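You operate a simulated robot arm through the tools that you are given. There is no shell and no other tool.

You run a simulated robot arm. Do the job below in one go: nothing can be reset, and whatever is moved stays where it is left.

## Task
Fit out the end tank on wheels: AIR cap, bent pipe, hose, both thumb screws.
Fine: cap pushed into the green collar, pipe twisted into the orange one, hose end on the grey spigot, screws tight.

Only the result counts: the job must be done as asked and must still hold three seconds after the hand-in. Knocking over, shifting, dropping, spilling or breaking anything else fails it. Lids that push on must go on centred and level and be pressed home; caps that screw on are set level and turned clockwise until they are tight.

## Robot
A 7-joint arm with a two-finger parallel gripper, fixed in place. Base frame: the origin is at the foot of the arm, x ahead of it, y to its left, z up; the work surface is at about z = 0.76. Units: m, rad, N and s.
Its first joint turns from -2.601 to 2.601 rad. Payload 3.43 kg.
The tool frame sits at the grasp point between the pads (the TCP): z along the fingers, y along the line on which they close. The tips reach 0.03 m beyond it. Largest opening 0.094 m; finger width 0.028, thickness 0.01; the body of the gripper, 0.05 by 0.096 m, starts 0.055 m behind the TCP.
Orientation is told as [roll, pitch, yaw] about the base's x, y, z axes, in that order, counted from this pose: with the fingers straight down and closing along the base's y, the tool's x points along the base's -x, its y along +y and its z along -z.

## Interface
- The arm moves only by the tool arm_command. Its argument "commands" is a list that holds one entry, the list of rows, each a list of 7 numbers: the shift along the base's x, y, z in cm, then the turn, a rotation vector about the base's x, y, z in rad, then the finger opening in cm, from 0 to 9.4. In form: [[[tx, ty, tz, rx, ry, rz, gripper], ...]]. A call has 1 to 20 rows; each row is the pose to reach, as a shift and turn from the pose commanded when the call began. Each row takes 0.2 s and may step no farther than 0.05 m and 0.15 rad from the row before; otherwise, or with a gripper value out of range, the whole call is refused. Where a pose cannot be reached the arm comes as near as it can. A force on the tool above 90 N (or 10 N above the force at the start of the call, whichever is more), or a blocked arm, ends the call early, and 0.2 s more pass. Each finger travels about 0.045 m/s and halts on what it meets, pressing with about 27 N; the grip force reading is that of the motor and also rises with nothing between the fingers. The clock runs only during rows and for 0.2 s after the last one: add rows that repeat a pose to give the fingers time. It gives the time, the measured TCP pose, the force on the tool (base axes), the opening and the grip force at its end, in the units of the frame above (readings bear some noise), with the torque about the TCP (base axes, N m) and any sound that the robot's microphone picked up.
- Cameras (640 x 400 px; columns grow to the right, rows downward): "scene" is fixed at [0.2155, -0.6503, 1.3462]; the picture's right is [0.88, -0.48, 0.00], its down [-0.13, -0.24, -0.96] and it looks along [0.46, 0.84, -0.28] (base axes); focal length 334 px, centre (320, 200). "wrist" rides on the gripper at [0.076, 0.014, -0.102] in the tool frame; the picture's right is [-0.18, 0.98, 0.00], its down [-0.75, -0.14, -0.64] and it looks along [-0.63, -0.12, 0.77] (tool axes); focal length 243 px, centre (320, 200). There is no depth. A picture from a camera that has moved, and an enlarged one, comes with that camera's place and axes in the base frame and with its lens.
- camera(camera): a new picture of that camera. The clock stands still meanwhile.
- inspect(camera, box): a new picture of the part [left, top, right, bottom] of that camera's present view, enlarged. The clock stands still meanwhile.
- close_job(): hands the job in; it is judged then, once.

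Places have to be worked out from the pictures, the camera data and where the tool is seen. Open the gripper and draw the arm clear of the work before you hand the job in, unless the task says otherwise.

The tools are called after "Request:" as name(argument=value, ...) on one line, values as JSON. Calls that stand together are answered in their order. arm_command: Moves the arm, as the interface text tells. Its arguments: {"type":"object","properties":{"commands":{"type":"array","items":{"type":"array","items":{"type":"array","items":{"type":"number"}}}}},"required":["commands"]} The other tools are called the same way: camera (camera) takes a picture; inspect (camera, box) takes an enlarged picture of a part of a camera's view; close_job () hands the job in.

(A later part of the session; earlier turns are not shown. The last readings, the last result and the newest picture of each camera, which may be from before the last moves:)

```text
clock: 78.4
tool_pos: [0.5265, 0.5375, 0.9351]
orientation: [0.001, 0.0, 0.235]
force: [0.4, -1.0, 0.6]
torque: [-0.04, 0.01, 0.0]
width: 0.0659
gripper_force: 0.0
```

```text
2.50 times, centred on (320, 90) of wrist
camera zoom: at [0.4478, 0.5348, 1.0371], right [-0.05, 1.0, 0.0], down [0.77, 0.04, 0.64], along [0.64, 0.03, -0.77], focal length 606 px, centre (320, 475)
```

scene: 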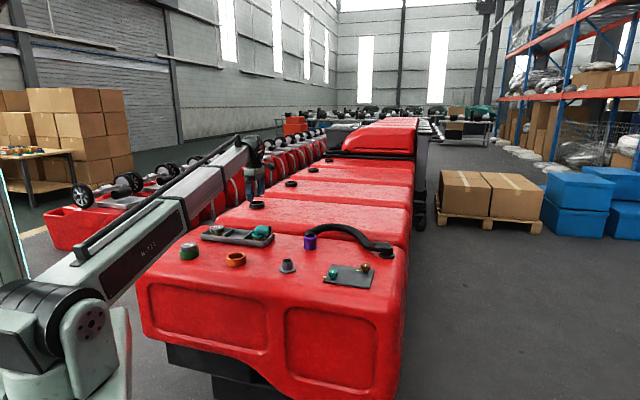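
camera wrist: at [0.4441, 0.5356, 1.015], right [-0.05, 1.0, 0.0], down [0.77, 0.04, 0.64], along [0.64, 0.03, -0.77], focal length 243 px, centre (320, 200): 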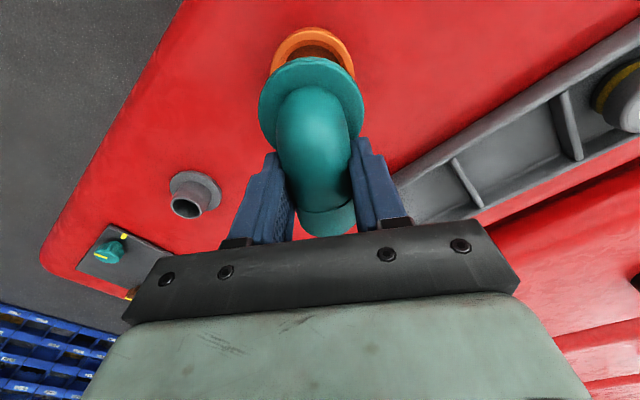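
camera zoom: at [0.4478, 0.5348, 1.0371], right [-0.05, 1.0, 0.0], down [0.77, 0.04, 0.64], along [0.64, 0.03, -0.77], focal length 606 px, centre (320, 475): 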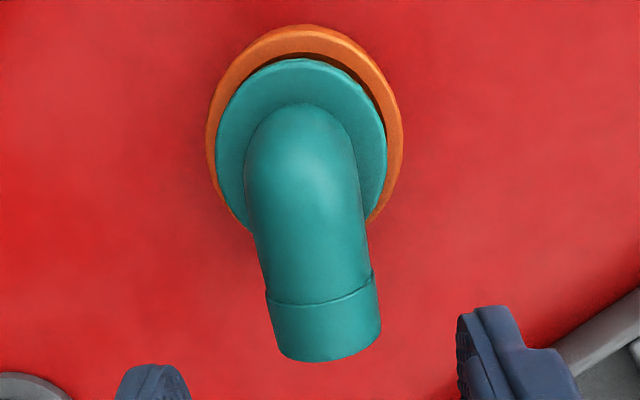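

The pipe now stands stably at the thread start. I flip the wrist by +π and move so the TCP is 8 mm outlet-side of the axis.

Request:
arm_command(commands=[[[-0.1, 0, 0, 0, 0, 0.145, 6.6], [-0.2, -0.1, 0, 0, 0, 0.29, 6.6], [-0.4, -0.2, 0, 0, 0, 0.435, 6.6], [-0.6, -0.3, 0, 0, 0, 0.58, 6.6], [-0.8, -0.4, 0, 0, 0, 0.725, 6.6], [-1, -0.5, 0, 0, 0, 0.87, 6.6], [-1.2, -0.6, 0, 0, 0, 1.015, 6.6], [-1.4, -0.64, 0, 0, 0, 1.16, 6.6], [-1.59, -0.64, 0, 0, 0, 1.305, 6.6], [-1.59, -0.64, 0, 0, 0, 1.45, 6.6], [-1.59, -0.64, 0, 0, 0, 1.595, 6.6], [-1.59, -0.64, 0, 0, 0, 1.74, 6.6], [-1.59, -0.64, 0, 0, 0, 1.885, 6.6], [-1.59, -0.64, 0, 0, 0, 2.03, 6.6]]])

Request:
arm_command(commands=[[[0, 0, 0, 0, 0, 0.14, 6.6], [0, 0, 0, 0, 0, 0.28, 6.6], [0, 0, 0, 0, 0, 0.42, 6.6], [0, 0, 0, 0, 0, 0.56, 6.6], [0, 0, 0, 0, 0, 0.7, 6.6], [0, 0, 0, 0, 0, 0.84, 6.6], [0, 0, 0, 0, 0, 0.98, 6.6], [0, 0, 0, 0, 0, 1.112, 6.6], [0, 0, 0, 0, 0, 1.112, 6.6]]])

Request:
camera(camera="wrist")

Request:
inspect(camera="scene", box=[214, 220, 262, 264])

```text
clock: 81.4
tool_pos: [0.5115, 0.5296, 0.9342]
orientation: [0.003, 0.0, 2.269]
force: [-0.2, 0.0, -0.2]
torque: [0.01, 0.01, -0.01]
width: 0.066
gripper_force: 0.0
```

```text
clock: 83.4
tool_pos: [0.5119, 0.5305, 0.9339]
orientation: [0.002, 0.0, -2.904]
force: [0.4, -0.7, -0.9]
torque: [-0.01, 0.0, 0.01]
width: 0.0661
gripper_force: 0.1
```

```text
taken
camera wrist: at [0.5878, 0.5368, 1.036], right [0.05, -1.0, 0.0], down [-0.77, -0.04, 0.64], along [-0.64, -0.04, -0.77], focal length 243 px, centre (320, 200)
```

wrist: 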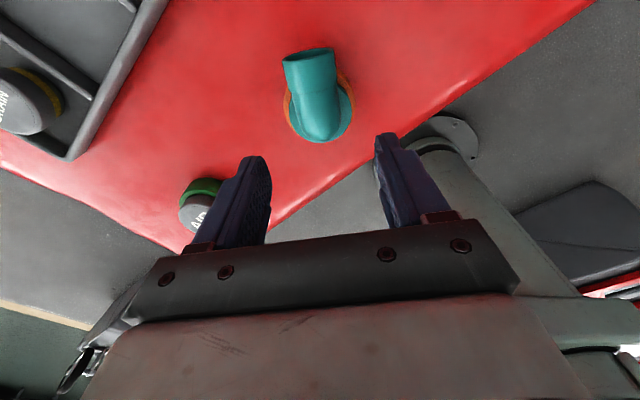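

```text
9.09 times, centred on (238, 242) of scene
camera zoom: at [0.2155, -0.6503, 1.3462], right [0.88, -0.48, 0.0], down [-0.13, -0.24, -0.96], along [0.46, 0.84, -0.28], focal length 3039 px, centre (1066, -182)
```

zoom: 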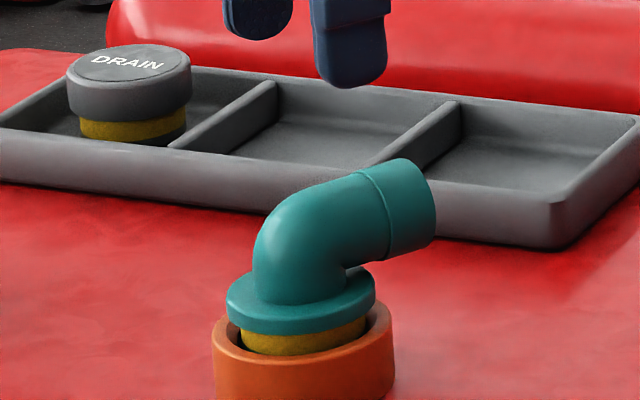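

I verify the pipe's place relative to the TCP in this flipped view.

Request:
inspect(camera="wrist", box=[250, 30, 390, 160])

```text
3.08 times, centred on (320, 95) of wrist
camera zoom: at [0.5878, 0.5368, 1.036], right [0.05, -1.0, 0.0], down [-0.77, -0.04, 0.64], along [-0.64, -0.04, -0.77], focal length 746 px, centre (320, 523)
```

zoom: 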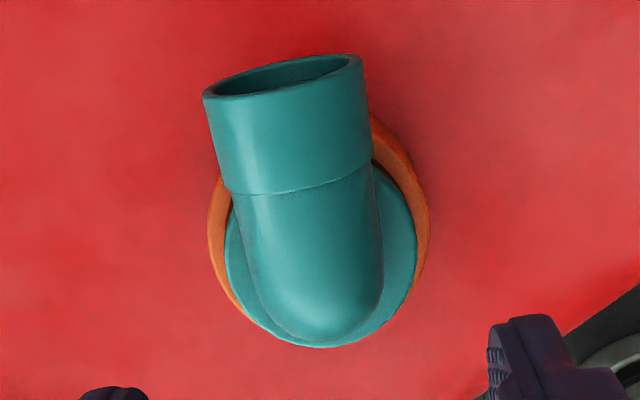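

Good: TCP is ~9.5 mm outlet-side of the axis. I descend so the tips stay ~4 mm above the flange and close.

Request:
arm_command(commands=[[[0, 0, -3, 0, 0, 0, 6.6], [0, 0, -6, 0, 0, 0, 6.6], [0, 0, -8.5, 0, 0, 0, 6.6], [0, 0, -9.8, 0, 0, 0, 6.6], [0, 0, -9.8, 0, 0, 0, 6.6], [0, 0, -9.8, 0, 0, 0, 4.5], [0, 0, -9.8, 0, 0, 0, 3.0], [0, 0, -9.8, 0, 0, 0, 3.0]]])

Request:
inspect(camera="scene", box=[220, 232, 260, 268])

```text
clock: 85.2
tool_pos: [0.5099, 0.5308, 0.837]
orientation: [0.002, -0.001, -2.903]
force: [0.7, -0.6, -0.4]
torque: [-0.02, 0.01, 0.01]
width: 0.0398
gripper_force: 26.8
```

```text
11.11 times, centred on (240, 250) of scene
camera zoom: at [0.2155, -0.6503, 1.3462], right [0.88, -0.48, 0.0], down [-0.13, -0.24, -0.96], along [0.46, 0.84, -0.28], focal length 3714 px, centre (1209, -356)
```

zoom: 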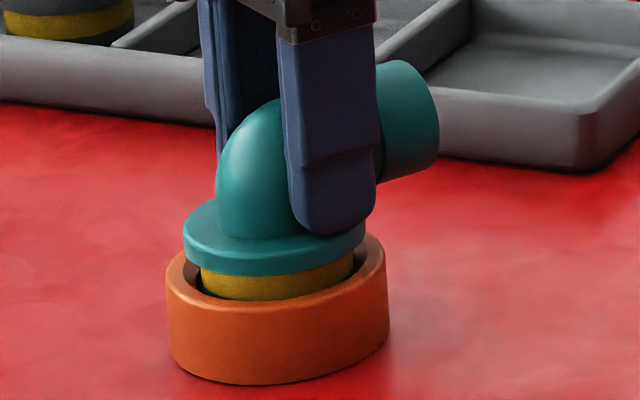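

Gripped well. I now turn clockwise along the 9.5 mm arc with ~10 N downward bias, reading the descent.

Request:
arm_command(commands=[[[0, 0, -0.1, 0, 0, 0, 3.0], [0.022, -0.131, -0.1, 0, 0, -0.14, 3.0], [0.025, -0.264, -0.1, 0, 0, -0.28, 3.0], [0.01, -0.396, -0.1, 0, 0, -0.42, 3.0]]])

Request:
inspect(camera="scene", box=[220, 232, 260, 268])

Request:
arm_command(commands=[[[-0.033, -0.129, -0.05, 0, 0, -0.14, 3.0], [-0.084, -0.251, -0.1, 0, 0, -0.28, 3.0], [-0.152, -0.366, -0.1, 0, 0, -0.42, 3.0]]])

Request:
inspect(camera="scene", box=[220, 232, 260, 268])

```text
clock: 86.2
tool_pos: [0.5099, 0.5265, 0.8359]
orientation: [0.0, 0.0, 2.957]
force: [0.2, 3.6, 21.9]
torque: [0.15, 0.14, 0.1]
width: 0.0399
gripper_force: 27.6
```

```text
11.11 times, centred on (240, 250) of scene
camera zoom: at [0.2155, -0.6503, 1.3462], right [0.88, -0.48, 0.0], down [-0.13, -0.24, -0.96], along [0.46, 0.84, -0.28], focal length 3714 px, centre (1209, -356)
```

zoom: 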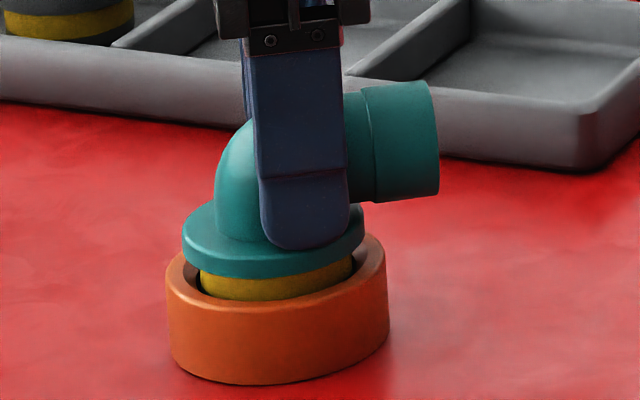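

```text
clock: 87.0
tool_pos: [0.509, 0.5237, 0.835]
orientation: [-0.002, -0.001, 2.536]
force: [3.1, 9.3, 43.1]
torque: [0.55, 0.18, 0.22]
width: 0.0397
gripper_force: 27.0
```

```text
11.11 times, centred on (240, 250) of scene
camera zoom: at [0.2155, -0.6503, 1.3462], right [0.88, -0.48, 0.0], down [-0.13, -0.24, -0.96], along [0.46, 0.84, -0.28], focal length 3714 px, centre (1209, -356)
```

zoom: 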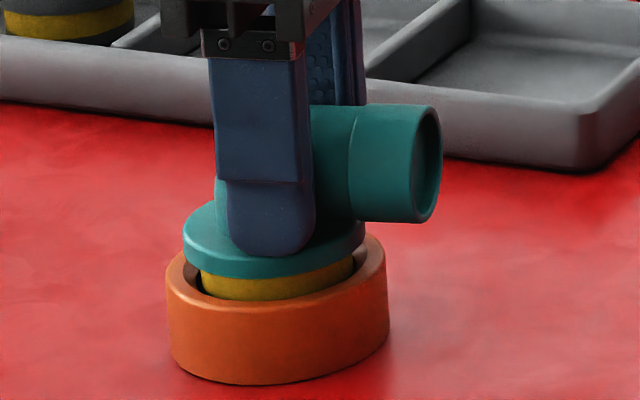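

Still at the same height with 43 N. As on the first run, I continue turning without extra push; it should drop in during the next half radian.

Request:
arm_command(commands=[[[-0.083, -0.104, 0.05, 0, 0, -0.14, 3.0], [-0.18, -0.195, 0.05, 0, 0, -0.28, 3.0]]])

Request:
arm_command(commands=[[[-0.108, -0.077, 0, 0, 0, -0.14, 3.0], [-0.226, -0.138, 0, 0, 0, -0.28, 3.0]]])

Request:
inspect(camera="scene", box=[220, 232, 260, 268])

```text
clock: 87.6
tool_pos: [0.5085, 0.5221, 0.8341]
orientation: [0.003, 0.001, 2.254]
force: [1.1, 8.1, -2.6]
torque: [0.45, -0.05, -0.05]
width: 0.04
gripper_force: 27.2
```

```text
clock: 88.2
tool_pos: [0.5045, 0.5202, 0.8361]
orientation: [0.003, 0.0, 1.975]
force: [-1.7, 4.7, 0.8]
torque: [0.28, 0.01, 0.03]
width: 0.0397
gripper_force: 26.7
```

```text
11.11 times, centred on (240, 250) of scene
camera zoom: at [0.2155, -0.6503, 1.3462], right [0.88, -0.48, 0.0], down [-0.13, -0.24, -0.96], along [0.46, 0.84, -0.28], focal length 3714 px, centre (1209, -356)
```

zoom: 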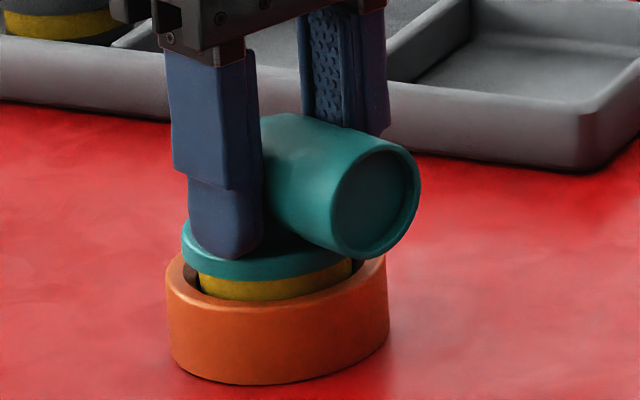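

The force vanished but the flange hasn't dropped yet. I probe downward 2 mm to see whether it's still blocked.

Request:
arm_command(commands=[[[0, 0, -0.1, 0, 0, 0, 3.0], [0, 0, -0.2, 0, 0, 0, 3.0], [0, 0, -0.2, 0, 0, 0, 3.0]]])

Request:
inspect(camera="scene", box=[220, 232, 260, 268])

```text
clock: 89.0
tool_pos: [0.5063, 0.5198, 0.8332]
orientation: [0.003, 0.0, 1.979]
force: [-2.3, 4.3, -0.4]
torque: [0.22, 0.14, 0.0]
width: 0.04
gripper_force: 27.1
```

```text
11.11 times, centred on (240, 250) of scene
camera zoom: at [0.2155, -0.6503, 1.3462], right [0.88, -0.48, 0.0], down [-0.13, -0.24, -0.96], along [0.46, 0.84, -0.28], focal length 3714 px, centre (1209, -356)
```

zoom: 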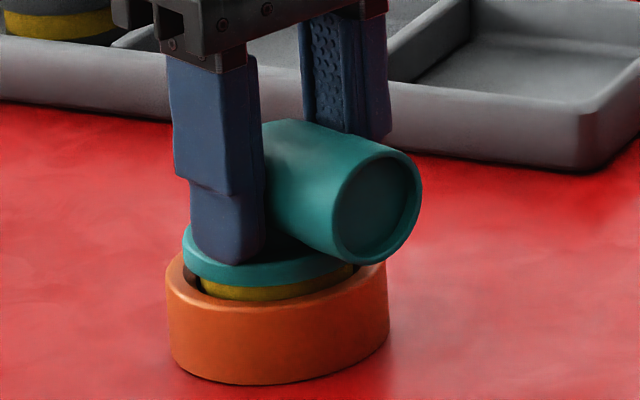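

It has dropped ~2.7 mm with no resistance, so the turn unlocked it. I probe another 2 mm down without turning to see if the depth is limited by the turn.

Request:
arm_command(commands=[[[0, 0, -0.1, 0, 0, 0, 3.0], [0, 0, -0.2, 0, 0, 0, 3.0], [0, 0, -0.2, 0, 0, 0, 3.0]]])

Request:
inspect(camera="scene", box=[220, 232, 260, 268])

```text
clock: 89.8
tool_pos: [0.505, 0.5205, 0.8311]
orientation: [0.003, -0.001, 1.98]
force: [-1.2, 5.0, 0.3]
torque: [0.25, 0.04, 0.03]
width: 0.0399
gripper_force: 26.8
```

```text
11.11 times, centred on (240, 250) of scene
camera zoom: at [0.2155, -0.6503, 1.3462], right [0.88, -0.48, 0.0], down [-0.13, -0.24, -0.96], along [0.46, 0.84, -0.28], focal length 3714 px, centre (1209, -356)
```

zoom: 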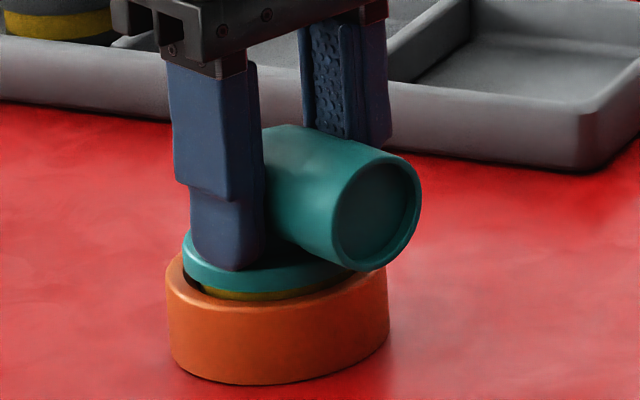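

It keeps going down freely. I lower the last ~2 mm to the seat and then continue turning there.

Request:
arm_command(commands=[[[0, 0.04, -0.1, 0, 0, 0, 3.0], [0, 0.04, -0.2, 0, 0, 0, 3.0], [0, 0.04, -0.2, 0, 0, 0, 3.0]]])

Request:
inspect(camera="scene", box=[220, 232, 260, 268])

```text
clock: 90.6
tool_pos: [0.5057, 0.521, 0.828]
orientation: [0.002, 0.002, 1.98]
force: [-0.2, -0.2, 0.3]
torque: [-0.01, -0.01, 0.0]
width: 0.0397
gripper_force: 27.2
```

```text
11.11 times, centred on (240, 250) of scene
camera zoom: at [0.2155, -0.6503, 1.3462], right [0.88, -0.48, 0.0], down [-0.13, -0.24, -0.96], along [0.46, 0.84, -0.28], focal length 3714 px, centre (1209, -356)
```

zoom: 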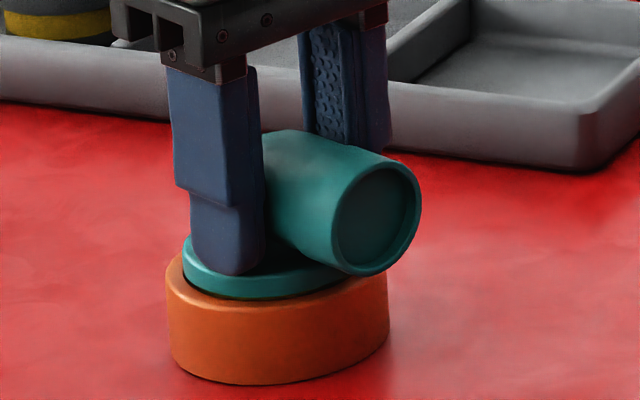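

Zero side force now. I lower until the seat is felt.

Request:
arm_command(commands=[[[0, 0, -0.1, 0, 0, 0, 3.0], [0, 0, -0.2, 0, 0, 0, 3.0], [0, 0, -0.2, 0, 0, 0, 3.0]]])

Request:
inspect(camera="scene", box=[220, 232, 260, 268])

```text
clock: 91.4
tool_pos: [0.5049, 0.52, 0.8277]
orientation: [0.003, -0.002, 1.98]
force: [-6.4, 1.9, 16.0]
torque: [-0.28, -0.05, 0.1]
width: 0.0399
gripper_force: 26.3
```

```text
11.11 times, centred on (240, 250) of scene
camera zoom: at [0.2155, -0.6503, 1.3462], right [0.88, -0.48, 0.0], down [-0.13, -0.24, -0.96], along [0.46, 0.84, -0.28], focal length 3714 px, centre (1209, -356)
```

zoom: 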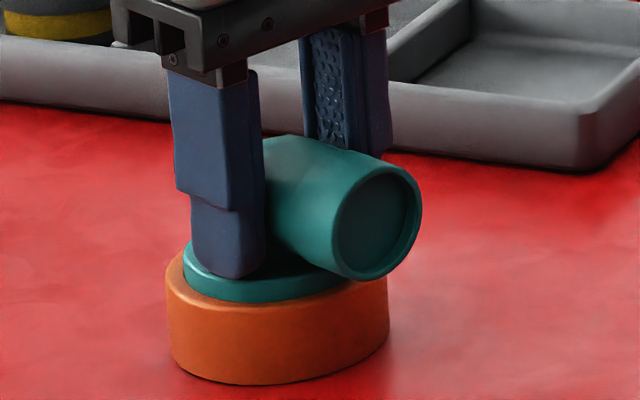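

Seat felt at 16 N (flange home). I ease 1 mm and turn further clockwise, reading the torque.

Request:
arm_command(commands=[[[-0.03, 0, 0.1, 0, 0, 0, 3.0], [-0.156, -0.044, 0.1, 0, 0, -0.14, 3.0], [-0.286, -0.07, 0.1, 0, 0, -0.28, 3.0]]])

Request:
arm_command(commands=[[[-0.133, -0.007, 0, 0, 0, -0.14, 3.0], [-0.265, 0.004, 0, 0, 0, -0.28, 3.0]]])

Request:
inspect(camera="scene", box=[220, 232, 260, 268])

```text
clock: 92.2
tool_pos: [0.5044, 0.5201, 0.8285]
orientation: [-0.002, -0.003, 1.697]
force: [11.7, 19.1, 19.0]
torque: [0.44, -0.52, 0.27]
width: 0.0433
gripper_force: 26.6
```

```text
clock: 92.8
tool_pos: [0.5009, 0.5185, 0.8276]
orientation: [-0.002, -0.002, 1.416]
force: [21.2, 12.7, 24.1]
torque: [0.09, -0.63, 0.19]
width: 0.0432
gripper_force: 27.2
```

```text
11.11 times, centred on (240, 250) of scene
camera zoom: at [0.2155, -0.6503, 1.3462], right [0.88, -0.48, 0.0], down [-0.13, -0.24, -0.96], along [0.46, 0.84, -0.28], focal length 3714 px, centre (1209, -356)
```

zoom: 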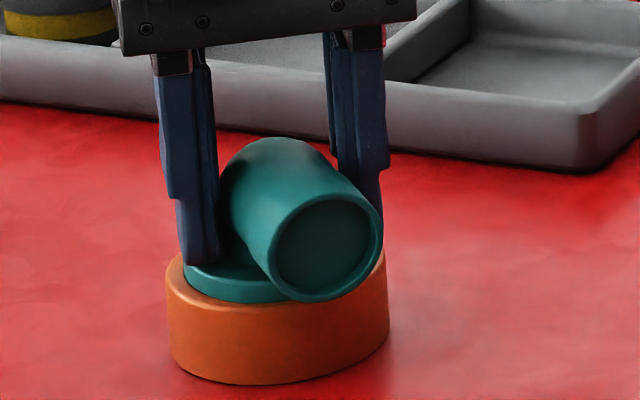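

Strong resistance now: grip skewed to 4.33 cm, ~0.37 N·m about the axis. I check from the wrist how far the pipe itself has turned.

Request:
camera(camera="wrist")

Request:
inspect(camera="scene", box=[226, 242, 256, 266])

```text
taken
camera wrist: at [0.4746, 0.448, 0.9299], right [-0.94, 0.33, 0.0], down [0.25, 0.72, 0.64], along [0.22, 0.61, -0.77], focal length 243 px, centre (320, 200)
```

wrist: 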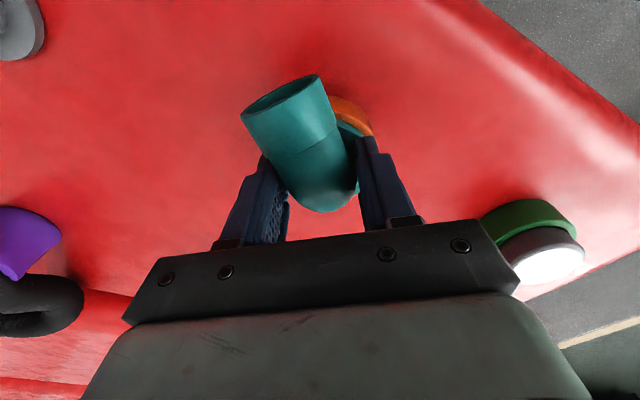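

```text
16.00 times, centred on (241, 254) of scene
camera zoom: at [0.2155, -0.6503, 1.3462], right [0.88, -0.48, 0.0], down [-0.13, -0.24, -0.96], along [0.46, 0.84, -0.28], focal length 5348 px, centre (1584, -664)
```

zoom: 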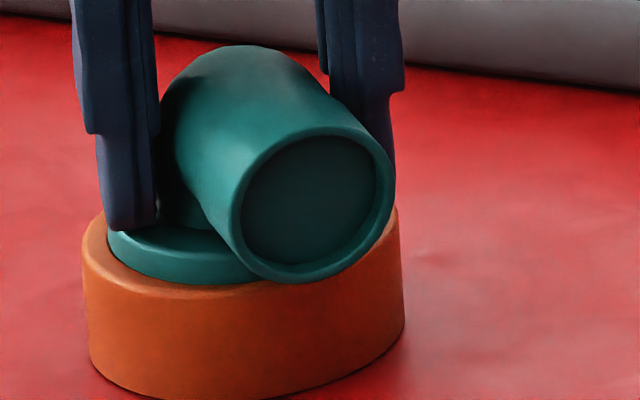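

The pipe lags the gripper by roughly 15–20°, i.e. it's resisting. I unload, release and look at how it rests.

Request:
arm_command(commands=[[[0.1, 0.05, 0.2, 0, 0, 0, 3.5], [0.1, 0.05, 0.2, 0, 0, 0, 5.5], [0.1, 0.05, 0.2, 0, 0, 0, 7.0], [0.1, 0.05, 0.2, 0, 0, 0, 7.0], [0.1, 0.05, 4, 0, 0, 0, 7.0], [0.1, 0.05, 8, 0, 0, 0, 7.0], [0.1, 0.05, 10.5, 0, 0, 0, 7.0], [0.1, 0.05, 10.5, 0, 0, 0, 7.0]]])

Request:
inspect(camera="wrist", box=[250, 10, 390, 150])

Request:
inspect(camera="scene", box=[226, 242, 256, 266])

```text
clock: 94.6
tool_pos: [0.5028, 0.5179, 0.9301]
orientation: [0.002, 0.0, 1.418]
force: [-0.5, -0.7, -0.2]
torque: [-0.02, 0.01, -0.01]
width: 0.0702
gripper_force: 0.0
```

```text
2.86 times, centred on (320, 80) of wrist
camera zoom: at [0.4768, 0.4471, 1.0318], right [-0.94, 0.33, 0.0], down [0.26, 0.72, 0.64], along [0.21, 0.61, -0.77], focal length 693 px, centre (320, 543)
```

zoom: 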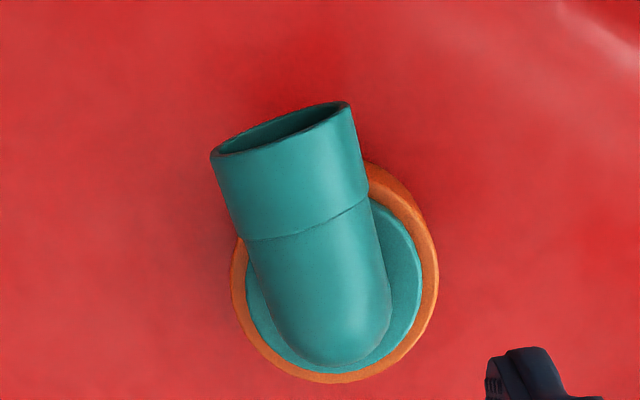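

```text
16.00 times, centred on (241, 254) of scene
camera zoom: at [0.2155, -0.6503, 1.3462], right [0.88, -0.48, 0.0], down [-0.13, -0.24, -0.96], along [0.46, 0.84, -0.28], focal length 5348 px, centre (1584, -664)
```

zoom: 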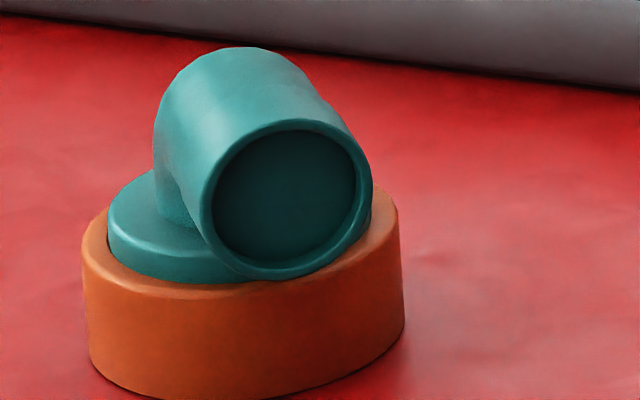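

The pipe is home and level with its outlet at about -93°. I regrip at 22 mm from the axis, aligned with the pipe, with no vertical load, to apply a clean tightening torque.

Request:
arm_command(commands=[[[-0.31, -1.21, 0, 0, 0, 0.1, 7.0], [-0.31, -1.21, -3, 0, 0, 0.1, 7.0], [-0.31, -1.21, -6, 0, 0, 0.1, 7.0], [-0.31, -1.21, -9, 0, 0, 0.1, 7.0], [-0.31, -1.21, -10, 0, 0, 0.1, 7.0], [-0.31, -1.21, -10, 0, 0, 0.1, 6.0], [-0.31, -1.21, -10, 0, 0, 0.1, 4.5], [-0.31, -1.21, -10, 0, 0, 0.1, 3.0], [-0.31, -1.21, -10, 0, 0, 0.1, 3.0]]])

Request:
inspect(camera="scene", box=[220, 232, 260, 268])

Request:
camera(camera="wrist")

```text
clock: 96.6
tool_pos: [0.4969, 0.5066, 0.8349]
orientation: [0.001, 0.001, 1.518]
force: [6.0, 0.2, 3.1]
torque: [0.05, -0.19, -0.09]
width: 0.0369
gripper_force: 26.4
```

```text
11.11 times, centred on (240, 250) of scene
camera zoom: at [0.2155, -0.6503, 1.3462], right [0.88, -0.48, 0.0], down [-0.13, -0.24, -0.96], along [0.46, 0.84, -0.28], focal length 3714 px, centre (1209, -356)
```

zoom: 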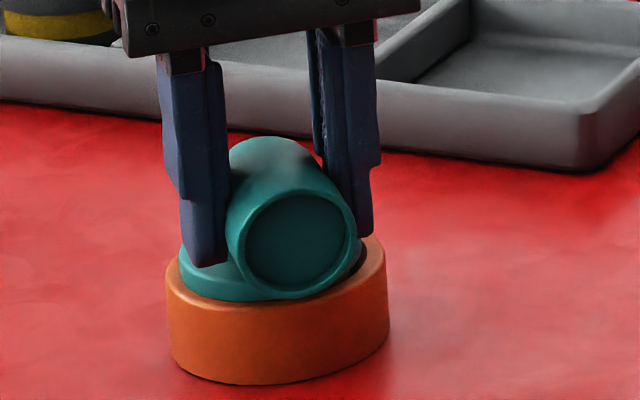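

```text
taken
camera wrist: at [0.4786, 0.4332, 0.9362], right [-0.97, 0.24, 0.0], down [0.18, 0.74, 0.64], along [0.15, 0.62, -0.77], focal length 243 px, centre (320, 200)
```

wrist: 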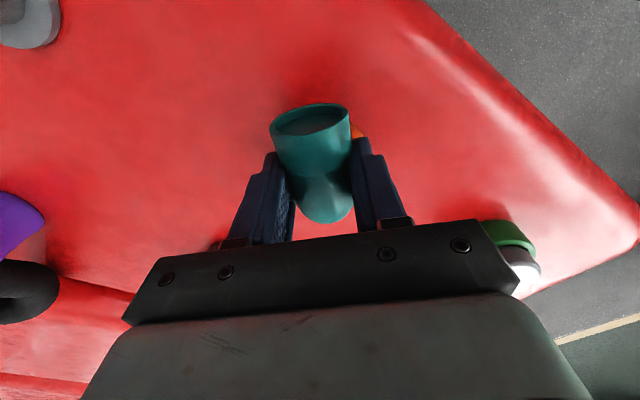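

Aligned grip, 3.69 cm. I turn clockwise 0.2 rad on the 22 mm arc and read the resisting torque.

Request:
arm_command(commands=[[[-0.11, 0.009, 0, 0, 0, -0.05, 3.0], [-0.219, 0.022, 0, 0, 0, -0.1, 3.0], [-0.327, 0.042, 0, 0, 0, -0.15, 3.0], [-0.434, 0.067, 0, 0, 0, -0.2, 3.0]]])

Request:
inspect(camera="scene", box=[220, 232, 260, 268])

```text
clock: 97.6
tool_pos: [0.4923, 0.5072, 0.8323]
orientation: [0.003, 0.002, 1.317]
force: [-1.5, -0.1, 2.8]
torque: [0.02, 0.14, -0.01]
width: 0.0373
gripper_force: 26.9
```

```text
11.11 times, centred on (240, 250) of scene
camera zoom: at [0.2155, -0.6503, 1.3462], right [0.88, -0.48, 0.0], down [-0.13, -0.24, -0.96], along [0.46, 0.84, -0.28], focal length 3714 px, centre (1209, -356)
```

zoom: 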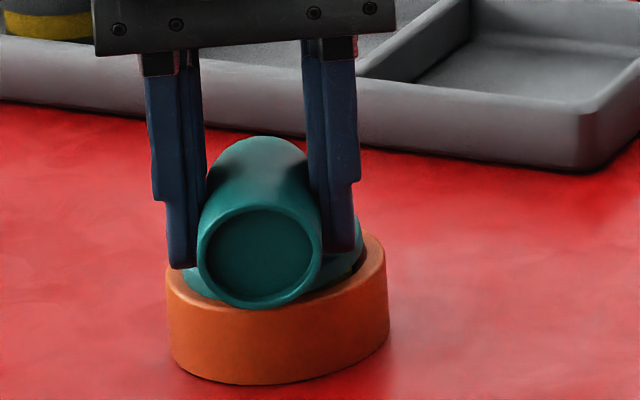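

At home and unloaded it turns freely, so the earlier resistance was from side load. I do a very small (1.5 mm) lift test to see whether it's now held axially.

Request:
arm_command(commands=[[[0, 0, 0.15, 0, 0, 0, 3.0], [0, 0, 0.15, 0, 0, 0, 3.0]]])

Request:
inspect(camera="scene", box=[220, 232, 260, 268])

```text
clock: 98.2
tool_pos: [0.4939, 0.5077, 0.8341]
orientation: [0.003, -0.001, 1.319]
force: [-1.2, 0.2, -0.5]
torque: [0.0, 0.04, 0.03]
width: 0.0371
gripper_force: 26.4
```

```text
11.11 times, centred on (240, 250) of scene
camera zoom: at [0.2155, -0.6503, 1.3462], right [0.88, -0.48, 0.0], down [-0.13, -0.24, -0.96], along [0.46, 0.84, -0.28], focal length 3714 px, centre (1209, -356)
```

zoom: 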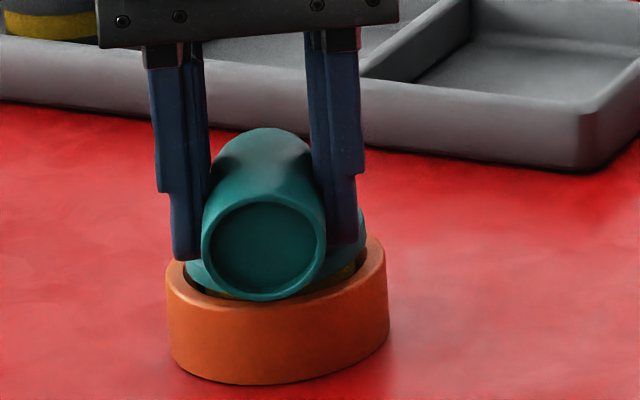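

It isn't held yet; the earlier "stop" was likely the plug wedged off-centre, and it needs to be turned while properly seated. I set it back down, regrip nearer the axis (4 mm) and will turn further while seated with light downward pressure.

Request:
arm_command(commands=[[[0, 0, -0.15, 0, 0, 0, 3.0], [0, 0, -0.15, 0, 0, 0, 5.0], [0, 0, -0.15, 0, 0, 0, 6.6], [0, 0, -0.15, 0, 0, 0, 6.6], [0, 0, 2.5, 0, 0, 0, 6.6], [0.2, 0.8, 2.5, 0, 0, 0, 6.6], [0.45, 1.74, 2.5, 0, 0, 0, 6.6], [0.45, 1.74, 2.5, 0, 0, 0, 6.6]]])

Request:
inspect(camera="scene", box=[220, 226, 260, 266])

Request:
inspect(camera="wrist", box=[240, 50, 400, 210])

```text
clock: 100.0
tool_pos: [0.4971, 0.5266, 0.8599]
orientation: [0.002, 0.001, 1.32]
force: [0.5, -0.2, 0.6]
torque: [0.05, 0.0, -0.02]
width: 0.0657
gripper_force: 0.1
```

```text
10.00 times, centred on (240, 246) of scene
camera zoom: at [0.2155, -0.6503, 1.3462], right [0.88, -0.48, 0.0], down [-0.13, -0.24, -0.96], along [0.46, 0.84, -0.28], focal length 3343 px, centre (1120, -260)
```

zoom: 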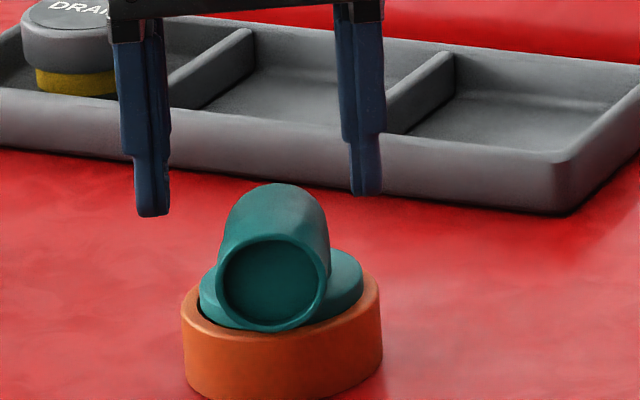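

```text
2.50 times, centred on (320, 130) of wrist
camera zoom: at [0.4629, 0.4573, 0.9618], right [-0.91, 0.42, 0.0], down [0.33, 0.69, 0.64], along [0.27, 0.58, -0.77], focal length 606 px, centre (320, 375)
```

zoom: 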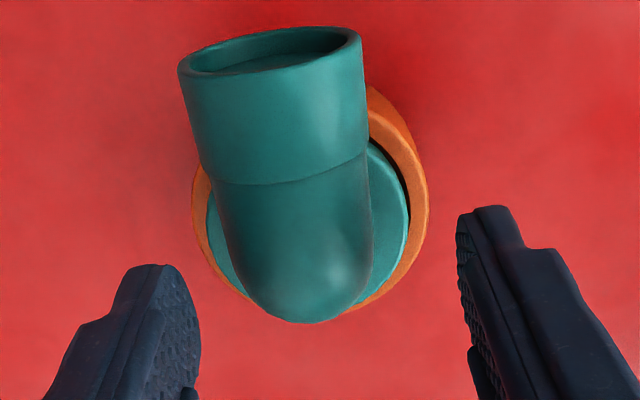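

The axis is ~4.7 mm behind and 3 mm to the side of the TCP. I correct sideways, go down and grip.

Request:
arm_command(commands=[[[0.29, -0.07, -1, 0, 0, 0, 6.6], [0.29, -0.07, -2.7, 0, 0, 0, 6.6], [0.29, -0.07, -2.7, 0, 0, 0, 6.0], [0.29, -0.07, -2.7, 0, 0, 0, 4.5], [0.29, -0.07, -2.7, 0, 0, 0, 3.0], [0.29, -0.07, -2.7, 0, 0, 0, 3.0]]])

Request:
inspect(camera="scene", box=[220, 232, 260, 268])

```text
clock: 101.4
tool_pos: [0.5012, 0.5247, 0.8317]
orientation: [0.001, 0.0, 1.319]
force: [0.9, 1.2, 0.7]
torque: [0.02, 0.02, 0.03]
width: 0.0391
gripper_force: 26.8
```

```text
11.11 times, centred on (240, 250) of scene
camera zoom: at [0.2155, -0.6503, 1.3462], right [0.88, -0.48, 0.0], down [-0.13, -0.24, -0.96], along [0.46, 0.84, -0.28], focal length 3714 px, centre (1209, -356)
```

zoom: 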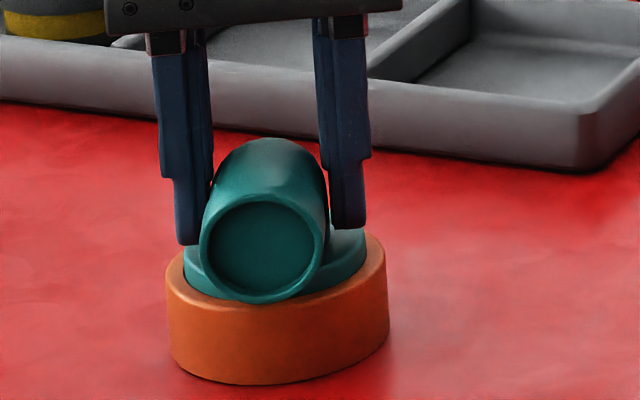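

Neutral grip at home. I turn 0.56 rad clockwise with a slight (0.5 mm) downward bias.

Request:
arm_command(commands=[[[-0.063, 0.021, -0.05, 0, 0, -0.14, 3.0], [-0.122, 0.05, -0.05, 0, 0, -0.28, 3.0], [-0.176, 0.088, -0.05, 0, 0, -0.42, 3.0], [-0.225, 0.133, -0.05, 0, 0, -0.56, 3.0]]])

Request:
inspect(camera="scene", box=[220, 232, 260, 268])

```text
clock: 102.4
tool_pos: [0.4977, 0.5265, 0.8317]
orientation: [0.005, 0.0, 0.754]
force: [5.5, 7.7, 3.7]
torque: [0.25, -0.17, -0.15]
width: 0.0372
gripper_force: 27.3
```

```text
11.11 times, centred on (240, 250) of scene
camera zoom: at [0.2155, -0.6503, 1.3462], right [0.88, -0.48, 0.0], down [-0.13, -0.24, -0.96], along [0.46, 0.84, -0.28], focal length 3714 px, centre (1209, -356)
```

zoom: 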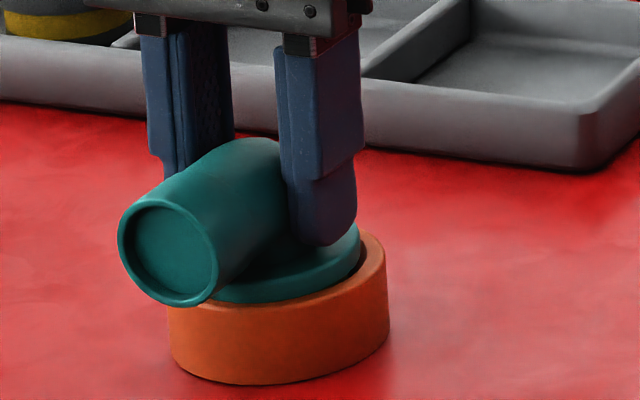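

It turns with little resistance. I relieve the small side force and continue another 0.56 rad.

Request:
arm_command(commands=[[[0.01, 0.12, -0.05, 0, 0, -0.14, 3.0], [-0.026, 0.176, -0.05, 0, 0, -0.28, 3.0], [-0.052, 0.237, -0.05, 0, 0, -0.42, 3.0], [-0.069, 0.3, -0.05, 0, 0, -0.56, 3.0]]])

Request:
inspect(camera="scene", box=[220, 232, 260, 268])

```text
clock: 103.4
tool_pos: [0.497, 0.5295, 0.8335]
orientation: [0.002, 0.002, 0.195]
force: [-0.4, 0.2, 0.2]
torque: [0.05, 0.0, 0.03]
width: 0.0367
gripper_force: 26.7
```

```text
11.11 times, centred on (240, 250) of scene
camera zoom: at [0.2155, -0.6503, 1.3462], right [0.88, -0.48, 0.0], down [-0.13, -0.24, -0.96], along [0.46, 0.84, -0.28], focal length 3714 px, centre (1209, -356)
```

zoom: 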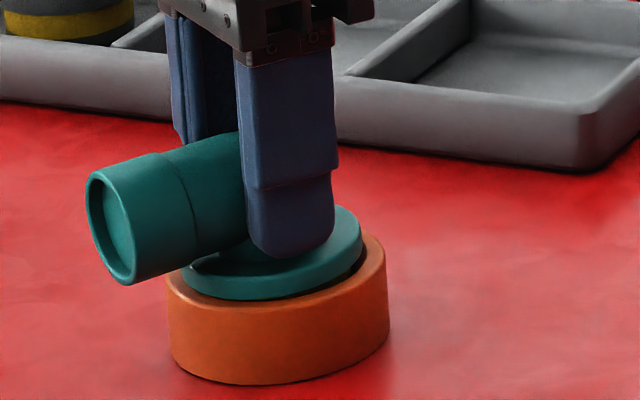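

Zero load. I continue with a bit more downward bias for another 0.84 rad.

Request:
arm_command(commands=[[[-0.008, 0.065, -0.1, 0, 0, -0.14, 3.0], [-0.008, 0.131, -0.1, 0, 0, -0.28, 3.0], [0.002, 0.196, -0.1, 0, 0, -0.42, 3.0], [0.021, 0.259, -0.1, 0, 0, -0.56, 3.0], [0.049, 0.319, -0.1, 0, 0, -0.7, 3.0], [0.084, 0.374, -0.1, 0, 0, -0.84, 3.0]]])

Request:
inspect(camera="scene", box=[220, 232, 260, 268])

```text
clock: 104.8
tool_pos: [0.4986, 0.5331, 0.8314]
orientation: [0.004, 0.0, -0.645]
force: [1.5, -6.8, 18.1]
torque: [0.01, 0.18, 0.07]
width: 0.0369
gripper_force: 27.3
```

```text
11.11 times, centred on (240, 250) of scene
camera zoom: at [0.2155, -0.6503, 1.3462], right [0.88, -0.48, 0.0], down [-0.13, -0.24, -0.96], along [0.46, 0.84, -0.28], focal length 3714 px, centre (1209, -356)
```

zoom: 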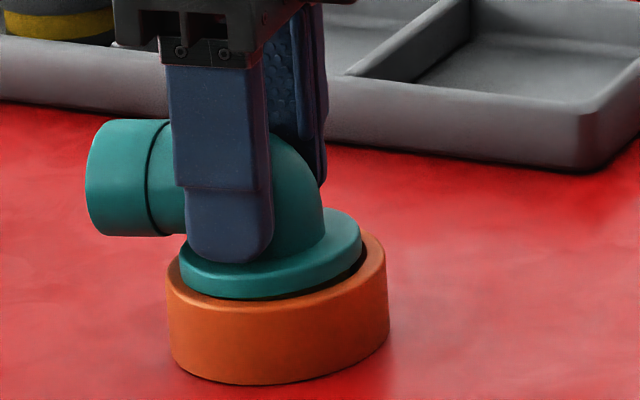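

Still turning, with 18 N of downforce. I ease it and continue to near the wrist limit.

Request:
arm_command(commands=[[[0.043, 0.0, 0.08, 0, 0, -0.14, 3.0], [0.092, 0.043, 0.08, 0, 0, -0.28, 3.0], [0.148, 0.079, 0.08, 0, 0, -0.42, 3.0], [0.207, 0.107, 0.08, 0, 0, -0.56, 3.0], [0.27, 0.126, 0.08, 0, 0, -0.7, 3.0], [0.335, 0.137, 0.08, 0, 0, -0.84, 3.0], [0.4, 0.138, 0.08, 0, 0, -0.98, 3.0]]])

Request:
inspect(camera="scene", box=[220, 232, 260, 268])

```text
clock: 106.4
tool_pos: [0.5036, 0.5327, 0.8316]
orientation: [0.001, 0.0, -1.625]
force: [-0.6, 0.8, -0.3]
torque: [-0.01, -0.02, -0.01]
width: 0.0368
gripper_force: 27.0
```

```text
11.11 times, centred on (240, 250) of scene
camera zoom: at [0.2155, -0.6503, 1.3462], right [0.88, -0.48, 0.0], down [-0.13, -0.24, -0.96], along [0.46, 0.84, -0.28], focal length 3714 px, centre (1209, -356)
```

zoom: 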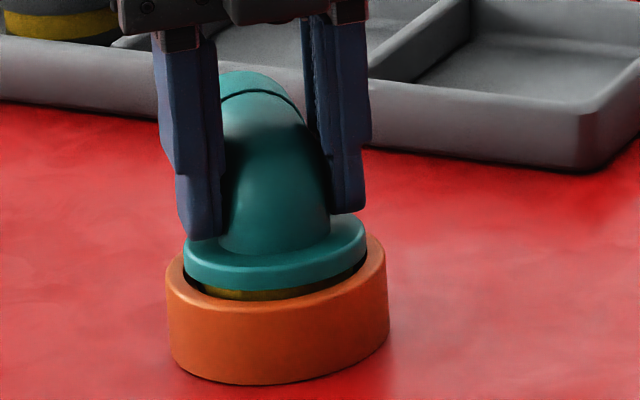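

It still turns freely and the pads have slipped on the pipe a little (flange ~3 mm up). I set it down, release, and will regrip by the flange itself, centred on the axis, which allows both more torque and straight downward pressure.

Request:
arm_command(commands=[[[0, 0, -0.15, 0, 0, 0, 3.0], [0, 0, -0.3, 0, 0, 0, 3.0], [0, 0, -0.3, 0, 0, 0, 5.0], [0, 0, -0.3, 0, 0, 0, 7.0], [0, 0, -0.3, 0, 0, 0, 7.4], [0, 0, 4, 0, 0, 0, 7.4], [0, 0, 9, 0, 0, 0, 7.4], [0, 0, 9, 0, 0, 0, 7.4]]])

Request:
arm_command(commands=[[[0, 0, 0, 0, 0, 0.145, 7.4], [0, 0, 0, 0, 0, 0.29, 7.4], [0, 0, 0, 0, 0, 0.435, 7.4], [0, 0, 0, 0, 0, 0.58, 7.4], [0, 0, 0, 0, 0, 0.725, 7.4], [0, 0, 0, 0, 0, 0.87, 7.4], [0, 0, 0, 0, 0, 1.015, 7.4], [0, 0, 0, 0, 0, 1.16, 7.4], [0, 0, 0, 0, 0, 1.305, 7.4], [0, 0, 0, 0, 0, 1.45, 7.4], [0, 0, 0, 0, 0, 1.595, 7.4], [0, 0, 0, 0, 0, 1.74, 7.4], [0, 0, 0, 0, 0, 1.885, 7.4], [0, 0, 0, 0, 0, 2.03, 7.4]]])

Request:
arm_command(commands=[[[0, 0, 0, 0, 0, 0.14, 7.4], [0, 0, 0, 0, 0, 0.28, 7.4], [0, 0, 0, 0, 0, 0.42, 7.4], [0, 0, 0, 0, 0, 0.56, 7.4], [0, 0, 0, 0, 0, 0.7, 7.4], [0, 0, 0, 0, 0, 0.84, 7.4], [0, 0, 0, 0, 0, 0.98, 7.4], [0, 0, 0, 0, 0, 1.112, 7.4], [0, 0, 0, 0, 0, 1.112, 7.4]]])

Request:
inspect(camera="wrist", box=[240, 10, 400, 170])

Request:
inspect(camera="scene", box=[224, 236, 256, 266])

```text
clock: 108.2
tool_pos: [0.5031, 0.5356, 0.9229]
orientation: [0.001, 0.0, -1.622]
force: [-0.2, 0.0, -0.6]
torque: [0.04, 0.01, 0.01]
width: 0.0739
gripper_force: 0.1
```

```text
clock: 111.2
tool_pos: [0.5036, 0.5337, 0.9213]
orientation: [0.001, 0.0, 0.412]
force: [-0.1, -1.3, -1.1]
torque: [0.02, -0.02, 0.02]
width: 0.0739
gripper_force: 0.0
```

```text
clock: 113.2
tool_pos: [0.5044, 0.5335, 0.921]
orientation: [0.002, -0.001, 1.521]
force: [-0.1, -0.3, 0.3]
torque: [0.03, -0.01, 0.01]
width: 0.0742
gripper_force: 0.1
```

```text
2.50 times, centred on (320, 90) of wrist
camera zoom: at [0.4851, 0.4603, 1.0237], right [-0.97, 0.23, 0.0], down [0.18, 0.75, 0.64], along [0.15, 0.62, -0.77], focal length 606 px, centre (320, 475)
```

zoom: 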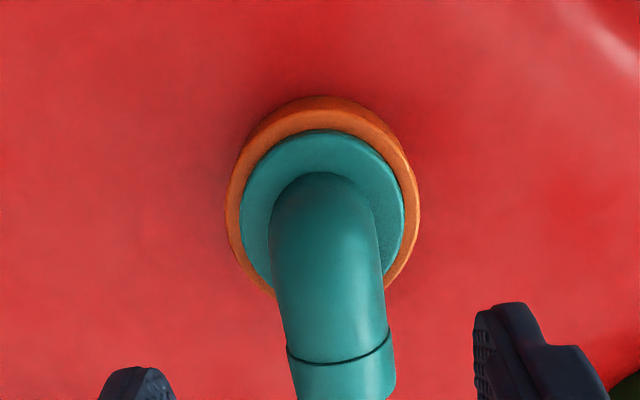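

```text
13.33 times, centred on (240, 251) of scene
camera zoom: at [0.2155, -0.6503, 1.3462], right [0.88, -0.48, 0.0], down [-0.13, -0.24, -0.96], along [0.46, 0.84, -0.28], focal length 4457 px, centre (1387, -480)
```

zoom: 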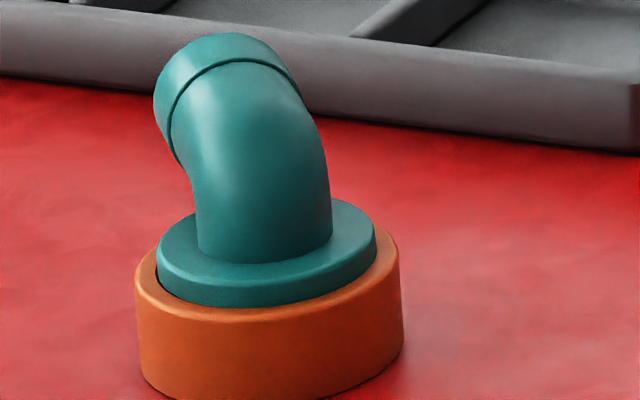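

The pipe sits home and level. I centre over the axis, go down so the tips just straddle the flange's upper edge (2–3 mm above the rim), and close on it.

Request:
arm_command(commands=[[[-0.21, -0.29, -3, 0, 0, 0, 7.4], [-0.21, -0.29, -6, 0, 0, 0, 7.4], [-0.21, -0.29, -8.5, 0, 0, 0, 7.4], [-0.21, -0.29, -9.6, 0, 0, 0, 7.4], [-0.21, -0.29, -9.95, 0, 0, 0, 7.4], [-0.21, -0.29, -9.95, 0, 0, 0, 7.4]]])

Request:
inspect(camera="scene", box=[224, 232, 256, 266])

Request:
inspect(camera="wrist", box=[230, 60, 410, 230])

```text
clock: 114.6
tool_pos: [0.5024, 0.531, 0.8246]
orientation: [0.001, 0.001, 1.52]
force: [0.0, 0.6, 0.3]
torque: [-0.01, -0.03, -0.02]
width: 0.074
gripper_force: 0.1
```

```text
11.76 times, centred on (240, 249) of scene
camera zoom: at [0.2155, -0.6503, 1.3462], right [0.88, -0.48, 0.0], down [-0.13, -0.24, -0.96], along [0.46, 0.84, -0.28], focal length 3933 px, centre (1261, -376)
```

zoom: 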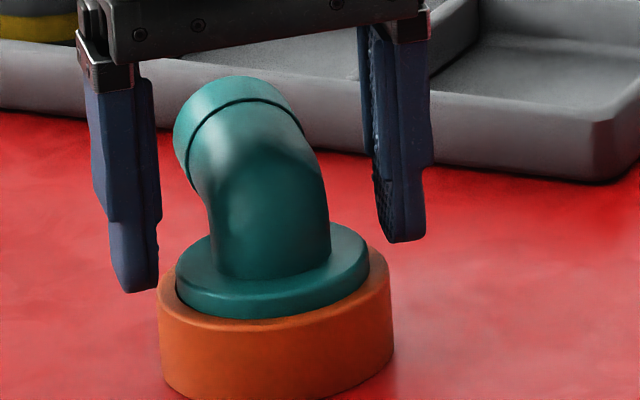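

```text
2.35 times, centred on (320, 145) of wrist
camera zoom: at [0.483, 0.4576, 0.9255], right [-0.97, 0.23, 0.0], down [0.18, 0.75, 0.64], along [0.15, 0.62, -0.77], focal length 571 px, centre (320, 329)
```

zoom: 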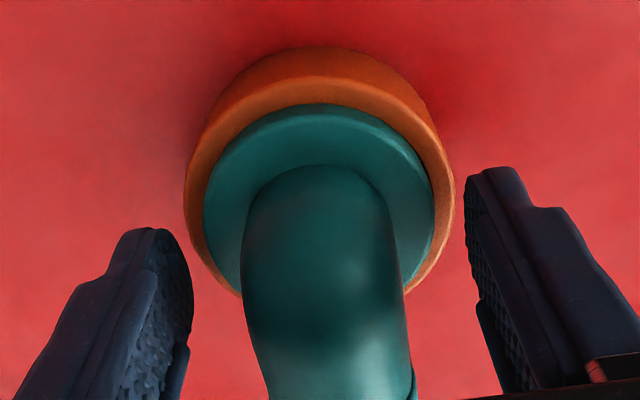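

I lower 2.5 mm more and close on the flange.

Request:
arm_command(commands=[[[0, 0, -0.15, 0, 0, 0, 7.4], [0, 0, -0.25, 0, 0, 0, 7.4], [0, 0, -0.25, 0, 0, 0, 6.2], [0, 0, -0.25, 0, 0, 0, 5.2], [0, 0, -0.25, 0, 0, 0, 5.0], [0, 0, -0.25, 0, 0, 0, 5.0]]])

Request:
inspect(camera="scene", box=[224, 232, 256, 266])

```text
clock: 116.0
tool_pos: [0.502, 0.5308, 0.8191]
orientation: [0.003, 0.001, 1.52]
force: [7.1, -1.1, 1.2]
torque: [-0.01, -0.36, 0.01]
width: 0.06
gripper_force: 27.1
```

```text
11.76 times, centred on (240, 249) of scene
camera zoom: at [0.2155, -0.6503, 1.3462], right [0.88, -0.48, 0.0], down [-0.13, -0.24, -0.96], along [0.46, 0.84, -0.28], focal length 3933 px, centre (1261, -376)
```

zoom: 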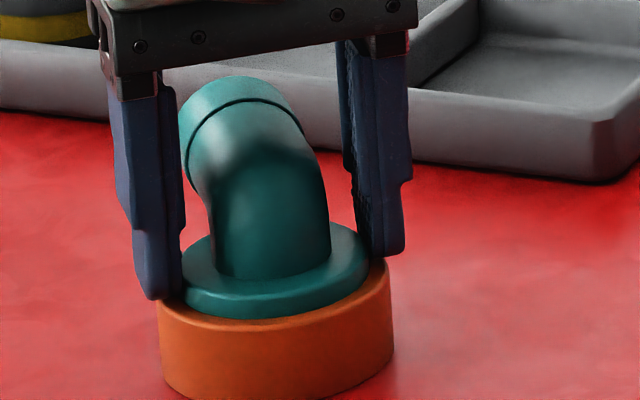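

Flange gripped at exactly 6.0 cm. I relieve the small side load and turn clockwise purely about the tool axis with slight downward pressure.

Request:
arm_command(commands=[[[0.06, 0, 0, 0, 0, 0, 5.0], [0.06, 0, -0.05, 0, 0, -0.12, 5.0], [0.06, 0, -0.05, 0, 0, -0.24, 5.0], [0.06, 0, -0.05, 0, 0, -0.36, 5.0]]])

Request:
arm_command(commands=[[[0, 0, -0.05, 0, 0, -0.12, 5.0], [0, 0, -0.05, 0, 0, -0.24, 5.0], [0, 0, -0.05, 0, 0, -0.36, 5.0]]])

Request:
inspect(camera="scene", box=[224, 232, 256, 266])

```text
clock: 117.0
tool_pos: [0.5014, 0.5313, 0.8186]
orientation: [0.001, 0.0, 1.162]
force: [13.1, 0.5, -2.0]
torque: [0.0, -0.38, 1.06]
width: 0.0593
gripper_force: 27.2
```

```text
clock: 117.8
tool_pos: [0.497, 0.5277, 0.8186]
orientation: [0.002, 0.009, 0.801]
force: [-13.2, -28.0, 3.8]
torque: [-0.33, -0.6, 1.37]
width: 0.0617
gripper_force: 27.0
```

```text
11.76 times, centred on (240, 249) of scene
camera zoom: at [0.2155, -0.6503, 1.3462], right [0.88, -0.48, 0.0], down [-0.13, -0.24, -0.96], along [0.46, 0.84, -0.28], focal length 3933 px, centre (1261, -376)
```

zoom: 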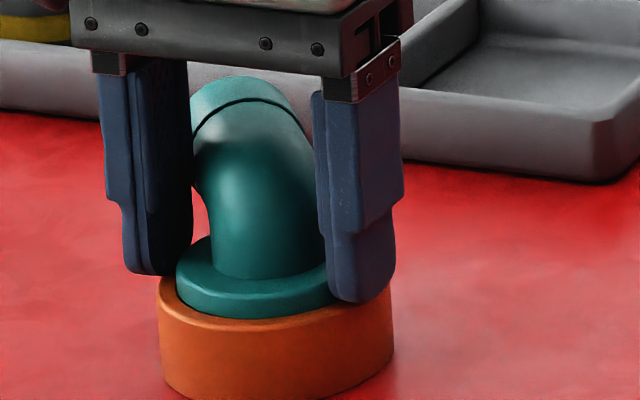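

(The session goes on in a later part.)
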